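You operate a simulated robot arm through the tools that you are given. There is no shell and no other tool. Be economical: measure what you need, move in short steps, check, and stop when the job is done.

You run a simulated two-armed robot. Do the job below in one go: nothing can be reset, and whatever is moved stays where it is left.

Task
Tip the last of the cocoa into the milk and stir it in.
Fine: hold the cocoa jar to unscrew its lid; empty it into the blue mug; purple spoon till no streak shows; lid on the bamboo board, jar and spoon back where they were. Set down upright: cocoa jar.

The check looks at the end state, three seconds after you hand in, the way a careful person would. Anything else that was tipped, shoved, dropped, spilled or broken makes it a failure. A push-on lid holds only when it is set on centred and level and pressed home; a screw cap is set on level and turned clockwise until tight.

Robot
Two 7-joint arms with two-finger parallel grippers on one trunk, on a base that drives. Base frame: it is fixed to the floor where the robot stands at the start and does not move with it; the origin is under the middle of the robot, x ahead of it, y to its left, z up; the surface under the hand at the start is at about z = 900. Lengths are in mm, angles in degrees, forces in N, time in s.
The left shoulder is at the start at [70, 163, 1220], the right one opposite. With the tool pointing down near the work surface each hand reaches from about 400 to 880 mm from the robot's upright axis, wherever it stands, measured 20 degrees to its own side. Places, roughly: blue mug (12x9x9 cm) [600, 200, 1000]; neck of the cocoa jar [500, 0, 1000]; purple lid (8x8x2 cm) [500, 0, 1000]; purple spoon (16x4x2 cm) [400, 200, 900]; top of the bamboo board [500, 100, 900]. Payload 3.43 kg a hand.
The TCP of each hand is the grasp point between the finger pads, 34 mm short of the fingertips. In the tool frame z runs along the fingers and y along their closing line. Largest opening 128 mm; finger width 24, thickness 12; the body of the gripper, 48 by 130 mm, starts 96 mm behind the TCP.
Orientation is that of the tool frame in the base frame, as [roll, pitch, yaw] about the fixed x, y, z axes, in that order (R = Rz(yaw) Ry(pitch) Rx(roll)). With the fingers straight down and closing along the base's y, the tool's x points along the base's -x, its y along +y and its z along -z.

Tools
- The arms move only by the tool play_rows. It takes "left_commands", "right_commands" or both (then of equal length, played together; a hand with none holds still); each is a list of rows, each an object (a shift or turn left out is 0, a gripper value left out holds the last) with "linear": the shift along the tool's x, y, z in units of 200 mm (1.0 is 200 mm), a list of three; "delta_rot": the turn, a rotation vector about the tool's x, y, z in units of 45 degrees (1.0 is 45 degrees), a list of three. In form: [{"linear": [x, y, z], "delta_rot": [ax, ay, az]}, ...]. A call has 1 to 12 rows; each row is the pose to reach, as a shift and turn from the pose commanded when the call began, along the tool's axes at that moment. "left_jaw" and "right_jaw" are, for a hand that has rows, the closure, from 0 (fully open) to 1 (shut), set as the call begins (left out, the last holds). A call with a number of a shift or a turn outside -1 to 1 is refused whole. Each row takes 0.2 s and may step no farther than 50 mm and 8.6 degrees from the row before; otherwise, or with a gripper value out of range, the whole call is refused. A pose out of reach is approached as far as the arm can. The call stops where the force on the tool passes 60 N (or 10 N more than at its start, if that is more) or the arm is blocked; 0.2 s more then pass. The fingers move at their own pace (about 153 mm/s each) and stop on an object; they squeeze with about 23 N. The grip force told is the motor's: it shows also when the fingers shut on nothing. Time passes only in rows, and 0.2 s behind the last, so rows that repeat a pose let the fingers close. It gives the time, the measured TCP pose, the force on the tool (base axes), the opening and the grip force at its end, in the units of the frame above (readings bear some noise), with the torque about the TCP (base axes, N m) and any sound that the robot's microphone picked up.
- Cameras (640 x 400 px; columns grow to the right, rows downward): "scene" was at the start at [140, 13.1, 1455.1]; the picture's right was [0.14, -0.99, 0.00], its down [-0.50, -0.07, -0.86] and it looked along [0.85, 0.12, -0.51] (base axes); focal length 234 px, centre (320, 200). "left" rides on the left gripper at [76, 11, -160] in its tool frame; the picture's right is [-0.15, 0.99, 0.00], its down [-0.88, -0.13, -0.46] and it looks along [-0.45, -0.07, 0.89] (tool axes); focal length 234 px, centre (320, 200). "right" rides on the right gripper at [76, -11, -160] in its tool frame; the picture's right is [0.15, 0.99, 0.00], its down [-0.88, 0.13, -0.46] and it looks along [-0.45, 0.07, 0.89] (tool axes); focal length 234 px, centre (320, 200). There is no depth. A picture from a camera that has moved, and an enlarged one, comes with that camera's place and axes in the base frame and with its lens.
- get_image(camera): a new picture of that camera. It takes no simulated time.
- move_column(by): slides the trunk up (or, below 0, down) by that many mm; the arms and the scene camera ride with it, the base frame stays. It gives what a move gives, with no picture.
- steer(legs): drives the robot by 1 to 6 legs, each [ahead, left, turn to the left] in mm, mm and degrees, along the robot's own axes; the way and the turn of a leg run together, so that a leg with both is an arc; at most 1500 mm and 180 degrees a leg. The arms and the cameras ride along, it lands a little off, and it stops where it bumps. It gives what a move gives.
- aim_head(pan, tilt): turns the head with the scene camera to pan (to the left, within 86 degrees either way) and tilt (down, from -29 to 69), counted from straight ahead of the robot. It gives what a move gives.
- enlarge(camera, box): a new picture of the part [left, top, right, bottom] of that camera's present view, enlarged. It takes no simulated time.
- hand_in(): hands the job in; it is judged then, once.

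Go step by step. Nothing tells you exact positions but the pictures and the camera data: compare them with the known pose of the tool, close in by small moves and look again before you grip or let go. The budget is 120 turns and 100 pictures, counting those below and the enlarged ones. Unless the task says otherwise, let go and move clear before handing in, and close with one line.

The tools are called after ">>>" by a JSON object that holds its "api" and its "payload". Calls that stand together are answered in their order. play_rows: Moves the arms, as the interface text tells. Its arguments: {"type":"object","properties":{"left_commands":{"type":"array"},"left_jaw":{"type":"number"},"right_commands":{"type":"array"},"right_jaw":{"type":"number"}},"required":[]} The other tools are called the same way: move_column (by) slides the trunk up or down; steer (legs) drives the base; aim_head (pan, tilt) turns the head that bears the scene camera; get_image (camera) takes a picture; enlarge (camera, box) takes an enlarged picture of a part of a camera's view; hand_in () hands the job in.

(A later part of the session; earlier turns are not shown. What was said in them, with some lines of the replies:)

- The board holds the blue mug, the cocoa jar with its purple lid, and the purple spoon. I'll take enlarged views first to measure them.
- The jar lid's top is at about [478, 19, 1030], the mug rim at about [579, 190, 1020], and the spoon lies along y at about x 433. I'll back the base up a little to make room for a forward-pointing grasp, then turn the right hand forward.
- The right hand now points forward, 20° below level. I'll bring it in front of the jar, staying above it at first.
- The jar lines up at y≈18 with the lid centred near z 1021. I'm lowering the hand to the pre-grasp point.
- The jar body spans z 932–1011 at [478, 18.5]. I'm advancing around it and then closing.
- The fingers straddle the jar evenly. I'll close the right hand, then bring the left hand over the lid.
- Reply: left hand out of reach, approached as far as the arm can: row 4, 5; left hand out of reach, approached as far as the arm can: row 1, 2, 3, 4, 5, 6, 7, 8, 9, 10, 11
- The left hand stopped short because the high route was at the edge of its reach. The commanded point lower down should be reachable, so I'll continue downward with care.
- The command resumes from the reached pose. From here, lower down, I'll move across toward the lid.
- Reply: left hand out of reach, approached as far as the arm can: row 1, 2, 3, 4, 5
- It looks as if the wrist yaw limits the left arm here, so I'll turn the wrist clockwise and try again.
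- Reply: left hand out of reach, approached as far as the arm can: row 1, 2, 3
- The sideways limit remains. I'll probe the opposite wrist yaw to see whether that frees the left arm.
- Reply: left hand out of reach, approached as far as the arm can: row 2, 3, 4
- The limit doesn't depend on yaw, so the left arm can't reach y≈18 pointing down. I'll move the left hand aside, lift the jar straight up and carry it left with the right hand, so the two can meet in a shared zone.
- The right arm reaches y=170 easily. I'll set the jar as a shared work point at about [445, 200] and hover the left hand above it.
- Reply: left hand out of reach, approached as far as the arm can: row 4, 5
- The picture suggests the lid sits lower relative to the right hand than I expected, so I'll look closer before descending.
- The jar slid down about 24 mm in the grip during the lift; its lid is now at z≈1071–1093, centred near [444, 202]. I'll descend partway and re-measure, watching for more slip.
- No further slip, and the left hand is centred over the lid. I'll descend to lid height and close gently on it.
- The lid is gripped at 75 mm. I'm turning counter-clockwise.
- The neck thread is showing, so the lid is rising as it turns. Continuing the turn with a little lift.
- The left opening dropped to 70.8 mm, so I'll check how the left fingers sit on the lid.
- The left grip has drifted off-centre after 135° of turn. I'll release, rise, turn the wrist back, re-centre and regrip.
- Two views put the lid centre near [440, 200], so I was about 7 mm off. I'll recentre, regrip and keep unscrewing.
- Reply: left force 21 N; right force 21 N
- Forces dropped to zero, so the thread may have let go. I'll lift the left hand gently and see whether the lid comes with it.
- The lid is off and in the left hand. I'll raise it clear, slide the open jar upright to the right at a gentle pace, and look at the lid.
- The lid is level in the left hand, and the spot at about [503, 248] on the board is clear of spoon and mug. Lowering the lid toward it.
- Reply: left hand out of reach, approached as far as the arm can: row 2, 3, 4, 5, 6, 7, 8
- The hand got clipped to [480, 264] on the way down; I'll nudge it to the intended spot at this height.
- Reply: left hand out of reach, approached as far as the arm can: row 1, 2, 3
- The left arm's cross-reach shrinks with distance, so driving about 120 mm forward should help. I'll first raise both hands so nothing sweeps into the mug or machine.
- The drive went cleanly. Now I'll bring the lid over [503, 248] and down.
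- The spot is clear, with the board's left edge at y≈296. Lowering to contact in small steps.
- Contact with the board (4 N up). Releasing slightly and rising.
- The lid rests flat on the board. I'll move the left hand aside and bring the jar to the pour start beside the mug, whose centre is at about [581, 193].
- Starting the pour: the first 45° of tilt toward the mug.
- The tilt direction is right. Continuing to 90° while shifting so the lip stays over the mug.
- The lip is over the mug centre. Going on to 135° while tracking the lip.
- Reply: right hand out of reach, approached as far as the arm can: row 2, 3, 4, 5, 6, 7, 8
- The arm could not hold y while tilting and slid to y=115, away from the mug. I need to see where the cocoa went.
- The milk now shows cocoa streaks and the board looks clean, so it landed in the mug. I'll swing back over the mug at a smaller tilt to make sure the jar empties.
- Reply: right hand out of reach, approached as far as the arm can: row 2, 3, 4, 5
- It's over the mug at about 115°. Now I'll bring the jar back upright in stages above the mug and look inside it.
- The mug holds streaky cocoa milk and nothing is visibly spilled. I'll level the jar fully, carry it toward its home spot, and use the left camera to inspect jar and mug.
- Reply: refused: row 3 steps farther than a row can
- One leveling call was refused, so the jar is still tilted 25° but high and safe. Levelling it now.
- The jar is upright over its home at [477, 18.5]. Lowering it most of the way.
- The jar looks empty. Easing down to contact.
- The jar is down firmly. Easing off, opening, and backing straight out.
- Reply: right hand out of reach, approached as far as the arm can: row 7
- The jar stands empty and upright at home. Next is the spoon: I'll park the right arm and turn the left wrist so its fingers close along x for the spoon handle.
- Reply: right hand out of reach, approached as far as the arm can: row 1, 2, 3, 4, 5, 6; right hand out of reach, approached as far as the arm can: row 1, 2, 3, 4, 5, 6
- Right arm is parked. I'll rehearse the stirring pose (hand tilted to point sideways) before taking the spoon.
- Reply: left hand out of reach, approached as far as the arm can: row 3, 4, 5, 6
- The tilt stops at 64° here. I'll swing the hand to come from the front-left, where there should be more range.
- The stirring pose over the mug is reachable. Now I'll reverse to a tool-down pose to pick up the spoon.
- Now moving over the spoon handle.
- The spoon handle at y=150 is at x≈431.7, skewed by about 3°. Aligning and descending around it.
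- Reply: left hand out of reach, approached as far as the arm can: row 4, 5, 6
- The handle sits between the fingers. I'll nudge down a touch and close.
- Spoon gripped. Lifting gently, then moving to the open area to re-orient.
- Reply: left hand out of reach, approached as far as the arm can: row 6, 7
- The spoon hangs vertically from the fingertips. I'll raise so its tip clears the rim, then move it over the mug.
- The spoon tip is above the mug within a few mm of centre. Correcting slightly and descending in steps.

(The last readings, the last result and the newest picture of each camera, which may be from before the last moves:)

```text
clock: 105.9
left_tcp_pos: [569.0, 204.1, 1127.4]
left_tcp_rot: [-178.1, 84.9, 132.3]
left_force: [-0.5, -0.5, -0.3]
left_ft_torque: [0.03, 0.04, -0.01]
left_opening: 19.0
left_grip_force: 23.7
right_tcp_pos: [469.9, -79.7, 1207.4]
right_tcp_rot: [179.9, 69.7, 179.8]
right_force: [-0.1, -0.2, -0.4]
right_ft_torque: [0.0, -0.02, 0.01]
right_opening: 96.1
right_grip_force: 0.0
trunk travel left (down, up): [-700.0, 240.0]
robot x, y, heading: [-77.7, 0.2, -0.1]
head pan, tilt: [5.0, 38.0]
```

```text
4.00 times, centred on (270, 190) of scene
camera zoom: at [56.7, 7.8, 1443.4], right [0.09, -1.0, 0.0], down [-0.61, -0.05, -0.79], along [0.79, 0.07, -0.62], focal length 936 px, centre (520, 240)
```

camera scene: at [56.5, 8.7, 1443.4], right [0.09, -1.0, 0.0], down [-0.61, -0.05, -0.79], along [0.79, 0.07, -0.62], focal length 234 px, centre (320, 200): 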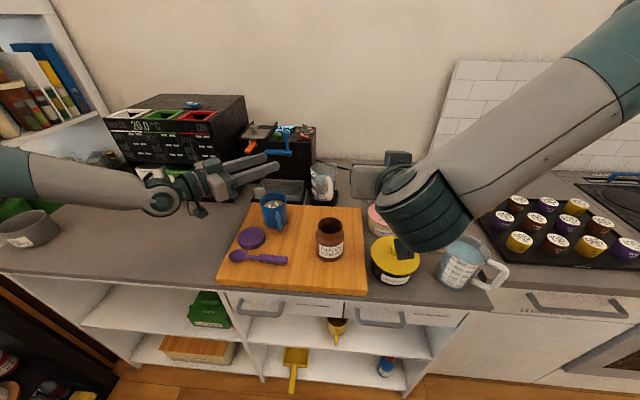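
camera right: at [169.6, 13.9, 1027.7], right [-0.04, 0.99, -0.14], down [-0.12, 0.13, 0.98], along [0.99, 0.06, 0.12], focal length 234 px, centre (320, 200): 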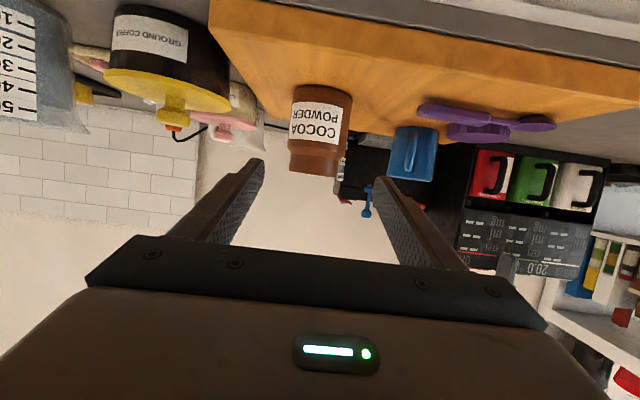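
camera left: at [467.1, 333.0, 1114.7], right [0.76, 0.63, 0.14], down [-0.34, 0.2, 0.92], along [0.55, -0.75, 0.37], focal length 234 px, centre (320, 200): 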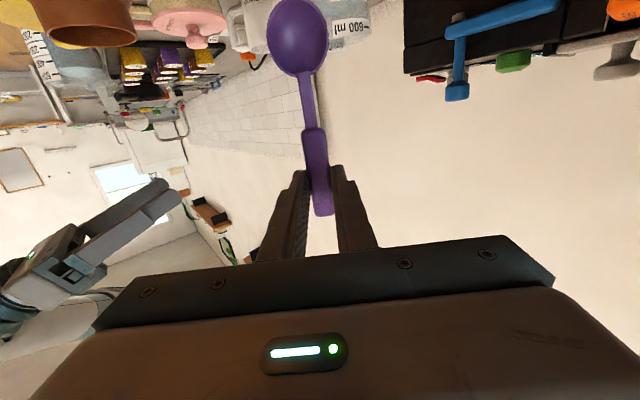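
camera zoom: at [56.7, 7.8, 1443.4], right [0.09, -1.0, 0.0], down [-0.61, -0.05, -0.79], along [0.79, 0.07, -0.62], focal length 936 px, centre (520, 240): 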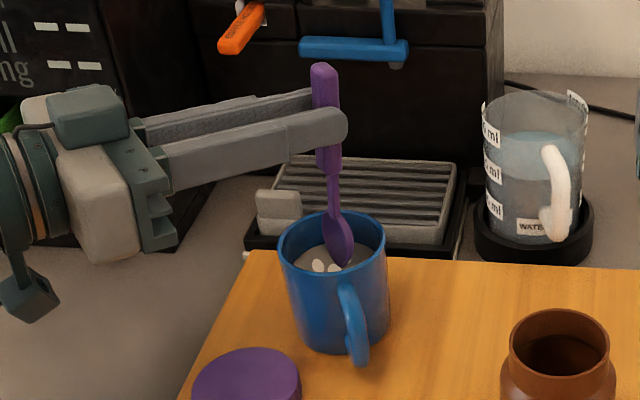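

The bowl is inside the rim, slightly toward −y. Shifting 7 mm and lowering into the milk.

>>> {"api": "play_rows", "payload": {"left_commands": [{"linear": [0, 0.024, -0.026]}, {"linear": [0.08, 0.024, -0.019]}, {"linear": [0.16, 0.024, -0.012]}, {"linear": [0.2, 0.024, -0.008]}, {"linear": [0.225, 0.024, -0.006]}, {"linear": [0.225, 0.024, -0.006]}]}}

>>> {"api": "enlarge", "payload": {"camera": "scene", "box": [220, 140, 320, 240]}}

```text
clock: 107.3
left_tcp_pos: [569.5, 211.5, 1083.4]
left_tcp_rot: [-178.2, 84.8, 132.2]
left_force: [0.6, -0.5, -0.4]
left_ft_torque: [-0.01, 0.03, 0.03]
left_opening: 18.9
left_grip_force: 23.1
right_tcp_pos: [469.2, -80.0, 1206.4]
right_tcp_rot: [-180.0, 69.7, 179.9]
right_force: [0.5, 0.0, -0.5]
right_ft_torque: [0.0, -0.01, -0.02]
right_opening: 96.0
right_grip_force: 0.1
trunk travel left (down, up): [-700.0, 240.0]
robot x, y, heading: [-77.6, 0.8, -0.0]
head pan, tilt: [5.0, 38.0]
```

```text
4.00 times, centred on (270, 190) of scene
camera zoom: at [56.7, 7.9, 1443.4], right [0.09, -1.0, 0.0], down [-0.61, -0.05, -0.79], along [0.79, 0.07, -0.62], focal length 936 px, centre (520, 240)
```

zoom: 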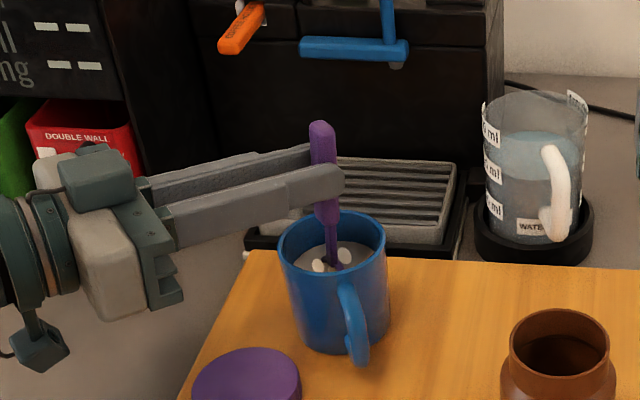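

The bowl is in the milk near centre, with no contact forces. Stirring in small ellipses.

>>> {"api": "play_rows", "payload": {"left_commands": [{"linear": [0, 0, 0.05]}, {"linear": [0, 0.035, 0.025]}, {"linear": [0, 0.035, -0.025]}, {"linear": [0, 0, -0.05]}, {"linear": [0, -0.035, -0.025]}, {"linear": [0, -0.035, 0.025]}, {"linear": [0, 0, 0.05]}, {"linear": [0, 0.035, 0.025]}, {"linear": [0, 0.035, -0.025]}, {"linear": [0, 0, -0.05]}, {"linear": [0, -0.035, -0.025]}, {"linear": [0, 0, 0]}]}}

>>> {"api": "enlarge", "payload": {"camera": "scene", "box": [220, 140, 320, 240]}}

```text
clock: 109.9
left_tcp_pos: [569.7, 209.9, 1082.9]
left_tcp_rot: [-177.5, 85.0, 133.0]
left_force: [-0.2, -1.0, 0.4]
left_ft_torque: [0.0, 0.04, 0.0]
left_opening: 18.9
left_grip_force: 22.6
right_tcp_pos: [468.9, -79.1, 1206.3]
right_tcp_rot: [180.0, 69.7, 179.8]
right_force: [0.2, 0.4, -0.4]
right_ft_torque: [0.02, -0.02, -0.02]
right_opening: 96.0
right_grip_force: 0.1
trunk travel left (down, up): [-700.0, 240.0]
robot x, y, heading: [-80.1, 3.8, -0.0]
head pan, tilt: [5.0, 38.0]
```

```text
4.00 times, centred on (270, 190) of scene
camera zoom: at [57.2, 7.8, 1443.4], right [0.09, -1.0, 0.0], down [-0.61, -0.05, -0.79], along [0.78, 0.07, -0.62], focal length 936 px, centre (520, 240)
```

zoom: 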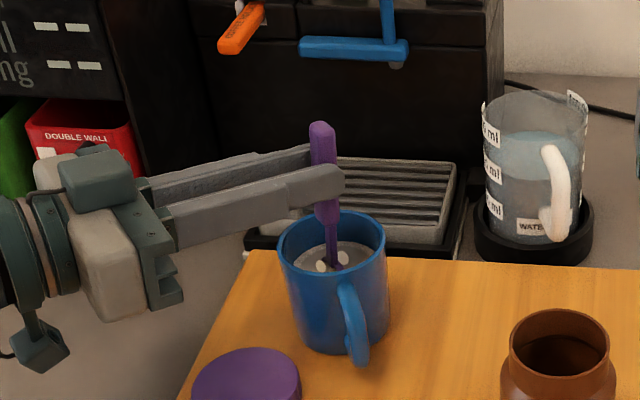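

The white streaks are shrinking. Several more rounds.

>>> {"api": "play_rows", "payload": {"left_commands": [{"linear": [0, 0, 0.06]}, {"linear": [0, 0.042, 0.03]}, {"linear": [0, 0.042, -0.03]}, {"linear": [0, 0, -0.06]}, {"linear": [0, -0.042, -0.03]}, {"linear": [0, -0.042, 0.03]}, {"linear": [0, 0, 0.06]}, {"linear": [0, 0.042, 0.03]}, {"linear": [0, 0.042, -0.03]}, {"linear": [0, 0, -0.06]}, {"linear": [0, -0.042, -0.03]}, {"linear": [0, 0, 0]}]}}

>>> {"api": "play_rows", "payload": {"left_commands": [{"linear": [0, 0, 0.06]}, {"linear": [0, 0.042, 0.03]}, {"linear": [0, 0.042, -0.03]}, {"linear": [0, 0, -0.06]}, {"linear": [0, -0.042, -0.03]}, {"linear": [0, -0.042, 0.03]}, {"linear": [0, 0, 0.06]}, {"linear": [0, 0.042, 0.03]}, {"linear": [0, 0.042, -0.03]}, {"linear": [0, 0, -0.06]}, {"linear": [0, -0.042, -0.03]}, {"linear": [0, 0, 0]}]}}

>>> {"api": "play_rows", "payload": {"left_commands": [{"linear": [0, 0, 0.06]}, {"linear": [0, 0.042, 0.03]}, {"linear": [0, 0.042, -0.03]}, {"linear": [0, 0, -0.06]}, {"linear": [0, -0.042, -0.03]}, {"linear": [0, -0.042, 0.03]}, {"linear": [0, 0, 0.06]}, {"linear": [0, 0.042, 0.03]}, {"linear": [0, 0.042, -0.03]}, {"linear": [0, 0, -0.06]}, {"linear": [0, -0.042, -0.03]}, {"linear": [0, 0, 0]}]}}

>>> {"api": "enlarge", "payload": {"camera": "scene", "box": [235, 170, 305, 240]}}

```text
clock: 112.5
left_tcp_pos: [569.8, 210.9, 1081.3]
left_tcp_rot: [-177.3, 84.8, 133.2]
left_force: [0.8, -0.4, -0.5]
left_ft_torque: [0.0, 0.02, -0.02]
left_opening: 19.2
left_grip_force: 22.5
right_tcp_pos: [469.4, -79.3, 1206.8]
right_tcp_rot: [-180.0, 69.8, 179.8]
right_force: [0.0, 0.1, 0.8]
right_ft_torque: [-0.02, 0.01, 0.03]
right_opening: 95.8
right_grip_force: 0.1
trunk travel left (down, up): [-700.0, 240.0]
robot x, y, heading: [-80.4, 4.3, -0.1]
head pan, tilt: [5.0, 38.0]
```

```text
clock: 115.1
left_tcp_pos: [570.9, 210.6, 1082.7]
left_tcp_rot: [-177.3, 84.8, 133.1]
left_force: [-0.1, 0.4, -0.9]
left_ft_torque: [0.04, 0.01, -0.03]
left_opening: 18.9
left_grip_force: 23.4
right_tcp_pos: [470.1, -79.0, 1206.4]
right_tcp_rot: [-180.0, 69.7, 179.8]
right_force: [0.6, 0.3, -0.1]
right_ft_torque: [0.03, -0.02, -0.02]
right_opening: 96.2
right_grip_force: 0.0
trunk travel left (down, up): [-700.0, 240.0]
robot x, y, heading: [-77.9, -4.8, 0.2]
head pan, tilt: [5.0, 38.0]
```

```text
clock: 117.7
left_tcp_pos: [571.2, 211.3, 1082.2]
left_tcp_rot: [-177.5, 84.8, 133.0]
left_force: [0.1, -0.2, -0.8]
left_ft_torque: [0.03, 0.0, -0.02]
left_opening: 18.9
left_grip_force: 23.1
right_tcp_pos: [470.0, -79.2, 1205.8]
right_tcp_rot: [179.9, 69.7, 179.7]
right_force: [0.1, 0.6, -0.3]
right_ft_torque: [0.0, 0.01, 0.01]
right_opening: 95.8
right_grip_force: 0.0
trunk travel left (down, up): [-700.0, 240.0]
robot x, y, heading: [-84.7, -0.5, 0.0]
head pan, tilt: [5.0, 38.0]
```

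```text
5.71 times, centred on (270, 205) of scene
camera zoom: at [57.3, 7.8, 1443.4], right [0.09, -1.0, 0.0], down [-0.61, -0.05, -0.79], along [0.78, 0.07, -0.62], focal length 1338 px, centre (606, 171)
```

zoom: 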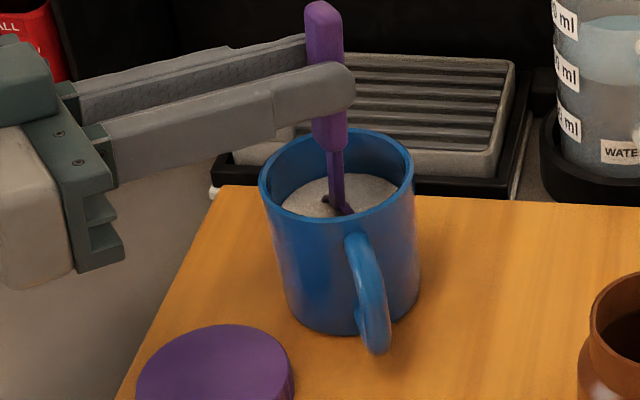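

The surface now looks uniform. Two more rounds for safety, then lift out and inspect.

>>> {"api": "play_rows", "payload": {"left_commands": [{"linear": [0, 0, 0.06]}, {"linear": [0, 0.042, 0.03]}, {"linear": [0, 0.042, -0.03]}, {"linear": [0, 0, -0.06]}, {"linear": [0, -0.042, -0.03]}, {"linear": [0, -0.042, 0.03]}, {"linear": [0, 0, 0.06]}, {"linear": [0, 0.042, 0.03]}, {"linear": [0, 0.042, -0.03]}, {"linear": [0, 0, -0.06]}, {"linear": [0, -0.042, -0.03]}, {"linear": [0, 0, 0]}]}}

>>> {"api": "play_rows", "payload": {"left_commands": [{"linear": [0, 0, 0.06]}, {"linear": [0, 0.042, 0.03]}, {"linear": [0, 0.042, -0.03]}, {"linear": [0, 0, -0.06]}, {"linear": [0, -0.042, -0.03]}, {"linear": [0, -0.042, 0.03]}, {"linear": [0, 0, 0.06]}, {"linear": [0, 0.042, 0.03]}, {"linear": [0, 0.042, -0.03]}, {"linear": [0, 0, -0.06]}, {"linear": [0, -0.042, -0.03]}, {"linear": [0, 0, 0]}]}}

>>> {"api": "play_rows", "payload": {"left_commands": [{"linear": [-0.06, 0, -0.005]}, {"linear": [-0.15, 0, -0.013]}, {"linear": [-0.25, 0, -0.022]}, {"linear": [-0.35, 0, -0.031]}, {"linear": [-0.45, 0, -0.04]}, {"linear": [-0.5, 0, -0.044]}, {"linear": [-0.5, 0, -0.044]}, {"linear": [-0.5, 0, -0.044]}]}}

>>> {"api": "enlarge", "payload": {"camera": "scene", "box": [220, 140, 320, 240]}}

```text
clock: 120.3
left_tcp_pos: [569.6, 210.9, 1082.9]
left_tcp_rot: [-177.4, 84.8, 133.0]
left_force: [0.1, 1.0, -0.3]
left_ft_torque: [0.02, -0.02, -0.01]
left_opening: 18.8
left_grip_force: 22.8
right_tcp_pos: [470.3, -79.0, 1206.9]
right_tcp_rot: [-179.9, 69.7, 179.9]
right_force: [0.8, -0.2, -0.7]
right_ft_torque: [0.02, 0.0, 0.03]
right_opening: 95.9
right_grip_force: 0.1
trunk travel left (down, up): [-700.0, 240.0]
robot x, y, heading: [-79.3, 1.5, -0.1]
head pan, tilt: [5.0, 38.0]
```

```text
clock: 122.9
left_tcp_pos: [570.2, 210.1, 1080.6]
left_tcp_rot: [-177.3, 84.9, 133.1]
left_force: [-0.1, -1.2, -0.6]
left_ft_torque: [-0.01, 0.03, 0.0]
left_opening: 18.9
left_grip_force: 22.7
right_tcp_pos: [469.6, -80.6, 1207.4]
right_tcp_rot: [-180.0, 69.7, 179.8]
right_force: [-0.5, 0.1, 0.8]
right_ft_torque: [0.01, -0.02, 0.0]
right_opening: 95.9
right_grip_force: 0.1
trunk travel left (down, up): [-700.0, 240.0]
robot x, y, heading: [-82.1, -0.3, 0.3]
head pan, tilt: [5.0, 38.0]
```

```text
clock: 124.7
left_tcp_pos: [570.3, 211.4, 1183.2]
left_tcp_rot: [-178.0, 84.9, 132.5]
left_force: [-0.6, 0.3, -0.2]
left_ft_torque: [0.01, 0.03, 0.01]
left_opening: 18.8
left_grip_force: 23.2
right_tcp_pos: [469.8, -79.3, 1207.7]
right_tcp_rot: [-179.9, 69.7, 179.8]
right_force: [0.3, -0.2, -0.3]
right_ft_torque: [0.0, -0.02, -0.03]
right_opening: 95.8
right_grip_force: 0.2
trunk travel left (down, up): [-700.0, 240.0]
robot x, y, heading: [-81.5, 2.5, 0.1]
head pan, tilt: [5.0, 38.0]
```

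```text
4.00 times, centred on (270, 190) of scene
camera zoom: at [56.7, 7.8, 1443.4], right [0.09, -1.0, 0.0], down [-0.61, -0.05, -0.79], along [0.79, 0.07, -0.62], focal length 936 px, centre (520, 240)
```

zoom: 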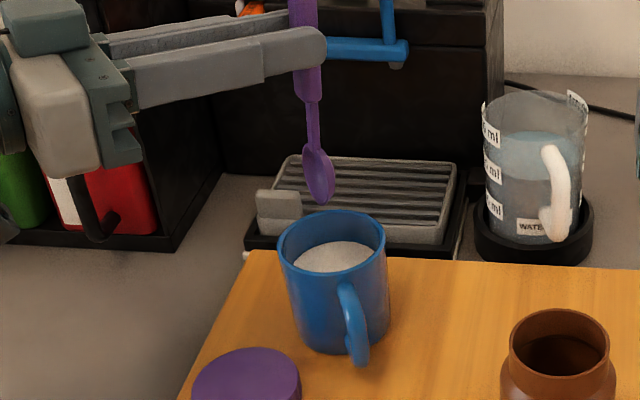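

The milk is uniform with no streaks. Taking the spoon back the way it came: retreat, untilt, and yaw back.

>>> {"api": "play_rows", "payload": {"left_commands": [{"linear": [0, 0, -0.12]}, {"linear": [0, 0, -0.25]}, {"linear": [0, 0, -0.38]}, {"linear": [0, 0, -0.515]}, {"linear": [0, 0, -0.515]}]}}

>>> {"api": "play_rows", "payload": {"left_commands": [{"delta_rot": [0, 0.15, 0]}, {"delta_rot": [0, 0.3, 0]}, {"delta_rot": [0, 0.45, 0]}, {"delta_rot": [0, 0.6, 0]}, {"delta_rot": [0, 0.75, 0]}, {"delta_rot": [0, 0.9, 0]}, {"delta_rot": [0, 1.0, 0]}]}}

>>> {"api": "play_rows", "payload": {"left_commands": [{"delta_rot": [0, 0.15, 0]}, {"delta_rot": [0, 0.3, 0]}, {"delta_rot": [0, 0.45, 0]}, {"delta_rot": [0, 0.6, 0]}, {"delta_rot": [0, 0.75, 0]}, {"delta_rot": [0, 0.887, 0]}, {"delta_rot": [0, 0.887, 0]}]}}

>>> {"api": "play_rows", "payload": {"left_commands": [{"delta_rot": [0, 0, 0.15]}, {"delta_rot": [0, 0, 0.3]}, {"delta_rot": [0, 0, 0.45]}, {"delta_rot": [0, 0, 0.6]}, {"delta_rot": [0, 0, 0.75]}, {"delta_rot": [0, 0, 0.9]}, {"delta_rot": [0, 0, 1.0]}]}}

```text
clock: 125.9
left_tcp_pos: [504.6, 289.2, 1191.1]
left_tcp_rot: [-177.8, 84.8, 132.8]
left_force: [-0.6, 0.0, -0.7]
left_ft_torque: [0.05, 0.02, -0.02]
left_opening: 19.0
left_grip_force: 22.9
right_tcp_pos: [470.2, -80.4, 1206.2]
right_tcp_rot: [179.9, 69.7, 179.8]
right_force: [0.6, -0.8, 0.4]
right_ft_torque: [0.01, -0.01, 0.03]
right_opening: 96.3
right_grip_force: 0.0
trunk travel left (down, up): [-700.0, 240.0]
robot x, y, heading: [-80.9, -1.6, -0.2]
head pan, tilt: [5.0, 38.0]
```

```text
clock: 127.5
left_tcp_pos: [504.1, 288.2, 1192.1]
left_tcp_rot: [-179.9, 39.9, 130.6]
left_force: [-0.2, 0.0, -1.3]
left_ft_torque: [0.02, 0.0, 0.04]
left_opening: 19.2
left_grip_force: 23.0
right_tcp_pos: [469.6, -81.0, 1206.2]
right_tcp_rot: [180.0, 69.6, 179.8]
right_force: [-0.6, 0.6, -0.2]
right_ft_torque: [0.0, -0.01, 0.0]
right_opening: 96.1
right_grip_force: 0.1
trunk travel left (down, up): [-700.0, 240.0]
robot x, y, heading: [-81.8, -0.8, -0.1]
head pan, tilt: [5.0, 38.0]
```

```text
clock: 129.1
left_tcp_pos: [503.0, 289.3, 1191.5]
left_tcp_rot: [-179.9, -0.2, 130.6]
left_force: [-0.6, 0.4, 0.2]
left_ft_torque: [-0.02, -0.02, -0.01]
left_opening: 19.0
left_grip_force: 23.4
right_tcp_pos: [468.4, -80.0, 1206.5]
right_tcp_rot: [180.0, 69.6, 179.8]
right_force: [0.4, -0.1, 0.2]
right_ft_torque: [-0.02, -0.02, 0.0]
right_opening: 96.0
right_grip_force: 0.0
trunk travel left (down, up): [-700.0, 240.0]
robot x, y, heading: [-78.5, 2.1, 0.2]
head pan, tilt: [5.0, 38.0]
```

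```text
clock: 130.7
left_tcp_pos: [503.9, 289.2, 1191.6]
left_tcp_rot: [-179.8, 0.2, 85.4]
left_force: [-0.8, -0.1, -0.3]
left_ft_torque: [-0.01, -0.02, 0.0]
left_opening: 19.1
left_grip_force: 22.7
right_tcp_pos: [469.3, -79.0, 1207.2]
right_tcp_rot: [180.0, 69.7, 179.8]
right_force: [0.0, 0.9, -0.5]
right_ft_torque: [0.0, 0.01, -0.02]
right_opening: 96.0
right_grip_force: 0.0
trunk travel left (down, up): [-700.0, 240.0]
robot x, y, heading: [-77.9, -0.6, -0.0]
head pan, tilt: [5.0, 38.0]
```

Now back over the spoon's original place and down most of the way.

>>> {"api": "play_rows", "payload": {"left_commands": [{"linear": [-0.03, -0.12, 0.1]}, {"linear": [-0.1, -0.25, 0.2]}, {"linear": [-0.22, -0.315, 0.3], "delta_rot": [0, 0, -0.038]}, {"linear": [-0.34, -0.315, 0.42], "delta_rot": [0, 0, -0.038]}, {"linear": [-0.46, -0.315, 0.54], "delta_rot": [0, 0, -0.038]}, {"linear": [-0.58, -0.315, 0.66], "delta_rot": [0, 0, -0.038]}, {"linear": [-0.673, -0.315, 0.78], "delta_rot": [0, 0, -0.038]}, {"linear": [-0.673, -0.315, 0.9], "delta_rot": [0, 0, -0.038]}, {"linear": [-0.673, -0.315, 0.9], "delta_rot": [0, 0, -0.038]}]}}

>>> {"api": "get_image", "payload": {"camera": "left"}}

>>> {"api": "enlarge", "payload": {"camera": "scene", "box": [200, 180, 360, 300]}}

```text
clock: 132.7
left_tcp_pos: [428.9, 159.4, 1012.2]
left_tcp_rot: [-179.9, 0.1, 87.3]
left_force: [-0.4, -0.4, -1.4]
left_ft_torque: [-0.02, -0.02, 0.01]
left_opening: 19.0
left_grip_force: 23.1
right_tcp_pos: [470.0, -79.8, 1205.9]
right_tcp_rot: [-179.9, 69.7, 179.9]
right_force: [-0.6, 1.1, 0.7]
right_ft_torque: [-0.02, 0.01, -0.04]
right_opening: 95.9
right_grip_force: 0.1
trunk travel left (down, up): [-700.0, 240.0]
robot x, y, heading: [-80.9, 2.0, -0.1]
head pan, tilt: [5.0, 38.0]
```

```text
17 pictures are left
camera left: at [443.6, 234.6, 1171.9], right [0.98, -0.19, 0.0], down [-0.17, -0.87, 0.46], along [-0.09, -0.45, -0.89], focal length 234 px, centre (320, 200)
```

left: 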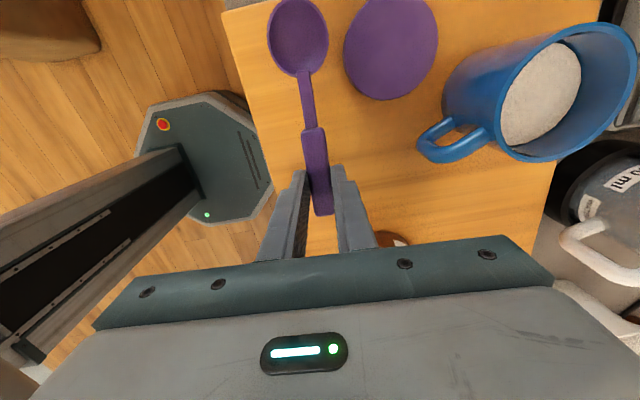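

```text
3.33 times, centred on (280, 240) of scene
camera zoom: at [56.5, 7.5, 1443.5], right [0.09, -1.0, 0.0], down [-0.61, -0.05, -0.79], along [0.79, 0.07, -0.62], focal length 780 px, centre (453, 67)
```

zoom: 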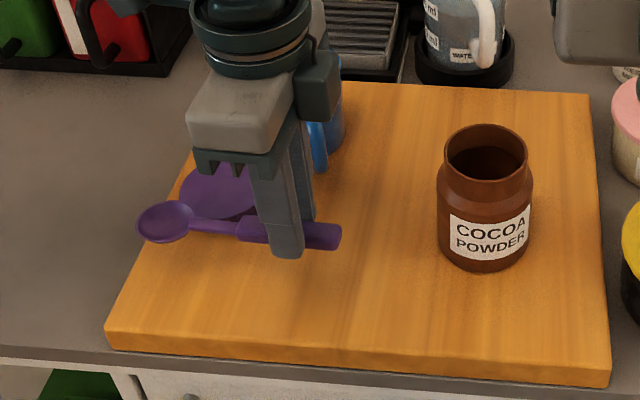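

The spoon sits unchanged in the grip. Lowering the last 40 mm, slowing near the board.

>>> {"api": "play_rows", "payload": {"left_commands": [{"linear": [0, 0.008, 0.08]}, {"linear": [0, 0.008, 0.15]}, {"linear": [0, 0.008, 0.185]}, {"linear": [0, 0.008, 0.198]}, {"linear": [0, 0.008, 0.205]}, {"linear": [0, 0.008, 0.205]}]}}

```text
clock: 134.1
left_tcp_pos: [430.2, 158.9, 971.5]
left_tcp_rot: [180.0, 0.1, 87.3]
left_force: [0.2, 0.3, 5.9]
left_ft_torque: [0.64, -0.03, -0.06]
left_opening: 19.2
left_grip_force: 23.7
right_tcp_pos: [469.2, -79.3, 1207.1]
right_tcp_rot: [-180.0, 69.6, 179.8]
right_force: [0.2, 0.9, -0.2]
right_ft_torque: [-0.02, -0.02, 0.02]
right_opening: 95.9
right_grip_force: 0.3
trunk travel left (down, up): [-700.0, 240.0]
robot x, y, heading: [-79.9, -2.7, -0.1]
head pan, tilt: [5.0, 38.0]
```

The bowl has touched the board. Releasing and rising.

>>> {"api": "play_rows", "payload": {"left_commands": [{}, {}, {}, {"linear": [0, 0, -0.1]}, {"linear": [0, 0, -0.3]}, {"linear": [0, 0, -0.5]}, {"linear": [0.1, 0, -0.7]}, {"linear": [0.3, 0, -0.85]}, {"linear": [0.5, 0, -0.9]}, {"linear": [0.7, 0, -0.9]}, {"linear": [0.9, 0, -0.9]}], "left_jaw": 0.65}}

>>> {"api": "enlarge", "payload": {"camera": "scene", "box": [180, 150, 420, 310]}}

>>> {"api": "get_image", "payload": {"camera": "left"}}

```text
clock: 136.5
left_tcp_pos: [440.3, 340.3, 1150.4]
left_tcp_rot: [-179.9, 0.2, 87.2]
left_force: [0.7, 0.1, 0.0]
left_ft_torque: [-0.04, 0.0, -0.01]
left_opening: 44.8
left_grip_force: 0.0
right_tcp_pos: [469.4, -79.5, 1207.2]
right_tcp_rot: [-179.9, 69.7, 180.0]
right_force: [-0.1, -0.5, -0.4]
right_ft_torque: [0.0, 0.03, -0.04]
right_opening: 96.0
right_grip_force: 0.1
trunk travel left (down, up): [-700.0, 240.0]
robot x, y, heading: [-79.3, 1.2, -0.1]
head pan, tilt: [5.0, 38.0]
```

```text
2.50 times, centred on (300, 230) of scene
camera zoom: at [56.0, 9.0, 1443.5], right [0.09, -1.0, 0.0], down [-0.61, -0.05, -0.79], along [0.79, 0.07, -0.62], focal length 585 px, centre (370, 125)
```

zoom: 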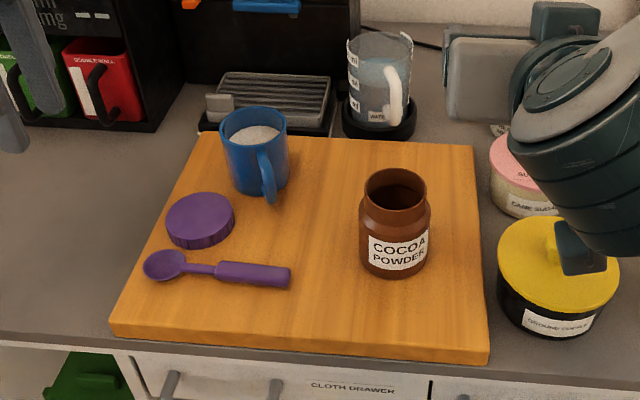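

```text
14 pictures are left
camera left: at [453.5, 416.8, 1309.7], right [0.98, -0.19, 0.0], down [-0.17, -0.87, 0.46], along [-0.09, -0.45, -0.89], focal length 234 px, centre (320, 200)
```

left: 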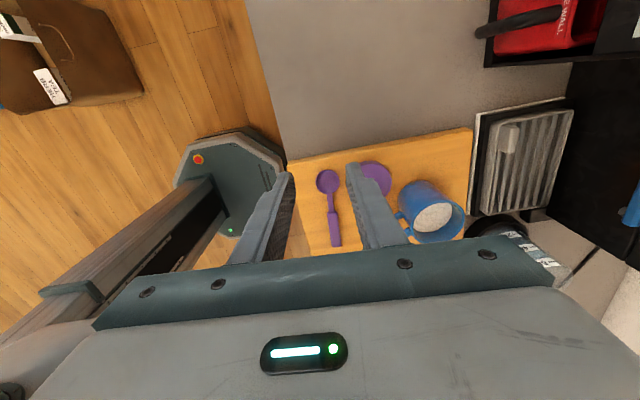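

Lid, jar and spoon are all in place and the milk is uniform. One close look into the jar to confirm it's empty.

>>> {"api": "enlarge", "payload": {"camera": "scene", "box": [310, 200, 370, 265]}}

>>> {"api": "enlarge", "payload": {"camera": "scene", "box": [250, 180, 310, 240]}}

```text
6.15 times, centred on (340, 232) of scene
camera zoom: at [56.0, 9.0, 1443.5], right [0.09, -1.0, 0.0], down [-0.61, -0.05, -0.79], along [0.79, 0.07, -0.62], focal length 1441 px, centre (197, 0)
```

zoom: 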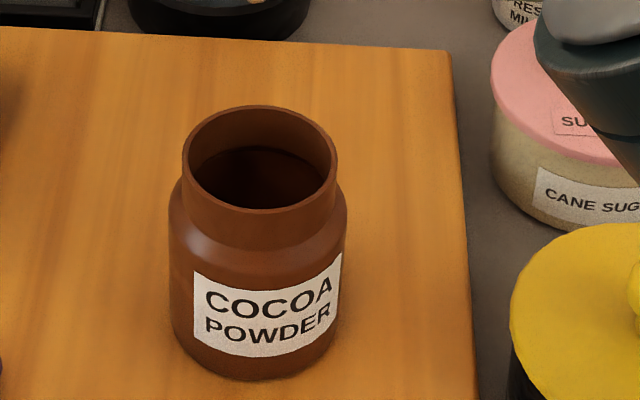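

```text
6.67 times, centred on (280, 210) of scene
camera zoom: at [56.0, 9.0, 1443.5], right [0.09, -1.0, 0.0], down [-0.61, -0.05, -0.79], along [0.79, 0.07, -0.62], focal length 1561 px, centre (587, 133)
```

zoom: 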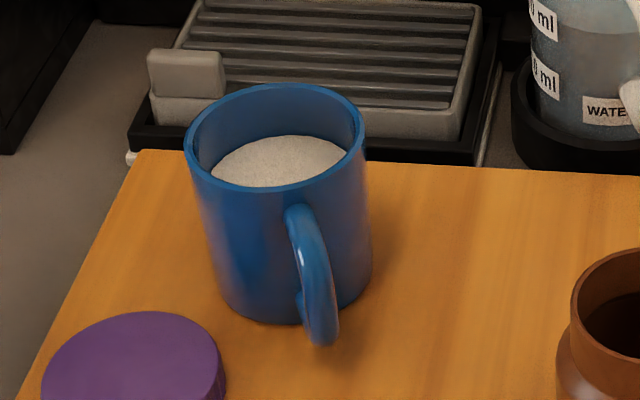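

The milk looks rather pale, so I want a steeper view of both the mug surface and the jar interior before finishing.

>>> {"api": "enlarge", "payload": {"camera": "left", "box": [380, 160, 480, 260]}}

>>> {"api": "play_rows", "payload": {"right_commands": [{"linear": [0, 0.1, -0.1], "delta_rot": [0, 0.15, 0]}, {"linear": [0, 0.2, -0.2], "delta_rot": [0, 0.3, 0]}, {"linear": [0, 0.3, -0.2], "delta_rot": [0, 0.45, 0]}, {"linear": [0, 0.4, -0.2], "delta_rot": [0, 0.6, 0]}, {"linear": [0, 0.4, -0.2], "delta_rot": [0, 0.75, 0]}, {"linear": [0, 0.4, -0.2], "delta_rot": [0, 0.9, 0]}, {"linear": [0, 0.4, -0.2], "delta_rot": [0, 1.0, 0]}]}}

>>> {"api": "get_image", "payload": {"camera": "right"}}

```text
4.00 times, centred on (430, 210) of left
camera zoom: at [453.5, 416.8, 1309.7], right [0.98, -0.19, 0.0], down [-0.17, -0.87, 0.46], along [-0.09, -0.45, -0.89], focal length 937 px, centre (-120, 160)
```

zoom: 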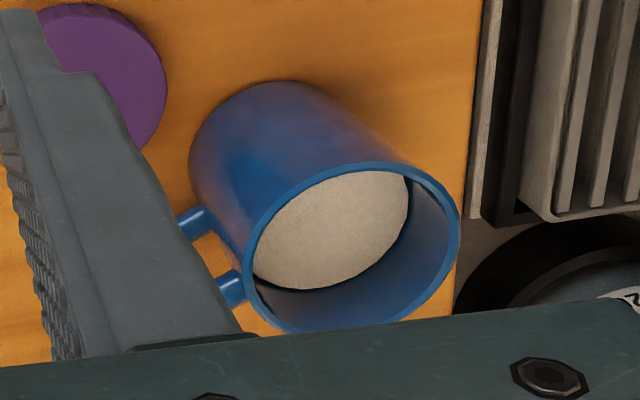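

```text
clock: 138.1
left_tcp_pos: [440.0, 338.8, 1151.2]
left_tcp_rot: [-179.8, 0.0, 87.0]
left_force: [-0.5, 0.5, -0.5]
left_ft_torque: [0.0, -0.03, -0.01]
left_opening: 44.7
left_grip_force: 0.0
right_tcp_pos: [433.9, 2.2, 1220.7]
right_tcp_rot: [-180.0, 24.6, 180.0]
right_force: [-0.4, -0.3, 0.4]
right_ft_torque: [0.0, 0.02, 0.03]
right_opening: 96.0
right_grip_force: 0.0
trunk travel left (down, up): [-700.0, 240.0]
robot x, y, heading: [-80.6, 2.5, -0.1]
head pan, tilt: [5.0, 38.0]
```

```text
10 pictures are left
camera right: at [297.9, -9.0, 1335.1], right [-0.13, 0.99, -0.06], down [0.61, 0.13, 0.78], along [0.78, 0.07, -0.62], focal length 234 px, centre (320, 200)
```

right: 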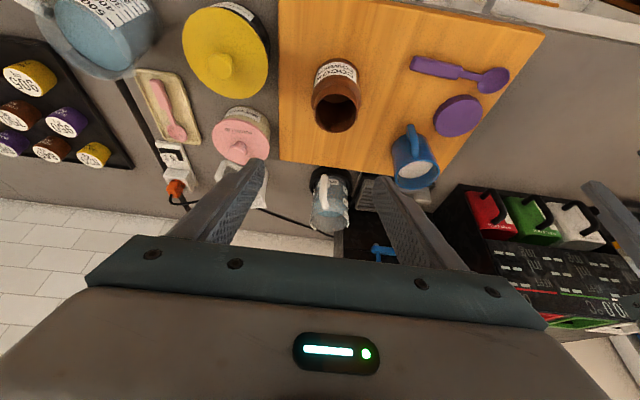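

>>> {"api": "enlarge", "payload": {"camera": "right", "box": [305, 50, 370, 140]}}

>>> {"api": "enlarge", "payload": {"camera": "right", "box": [380, 110, 450, 200]}}

```text
4.44 times, centred on (338, 95) of right
camera zoom: at [297.9, -9.0, 1335.1], right [-0.13, 0.99, -0.06], down [0.61, 0.13, 0.78], along [0.78, 0.07, -0.62], focal length 1041 px, centre (242, 667)
```

zoom: 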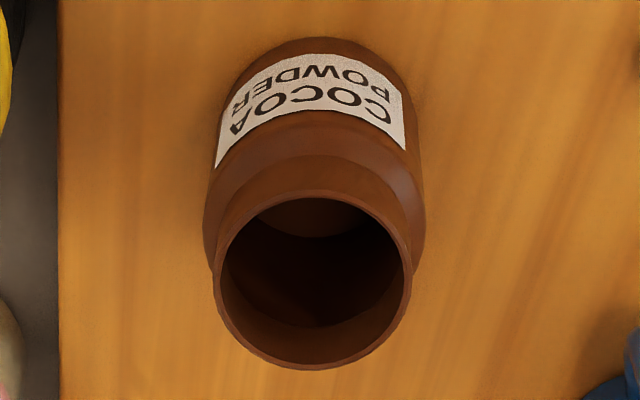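

```text
4.44 times, centred on (415, 155) of right
camera zoom: at [297.9, -9.0, 1335.1], right [-0.13, 0.99, -0.06], down [0.61, 0.13, 0.78], along [0.78, 0.07, -0.62], focal length 1041 px, centre (-102, 400)
```

zoom: 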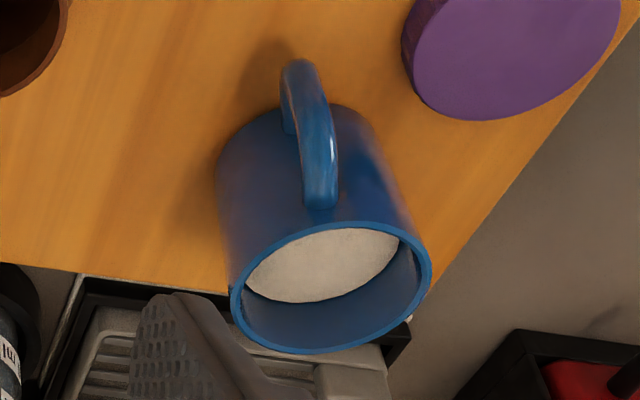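

The jar is empty and upright at home, its lid rests on the bamboo board, the spoon is back in its place, and the milk shows no streaks. Both hands are clear, so I'm handing in.

>>> {"api": "hand_in", "payload": {}}

```text
The job is handed in.
```

The cocoa is in the blue mug and stirred until no streak shows; the lid is on the bamboo board, and the empty jar (upright) and the spoon are back in their places.
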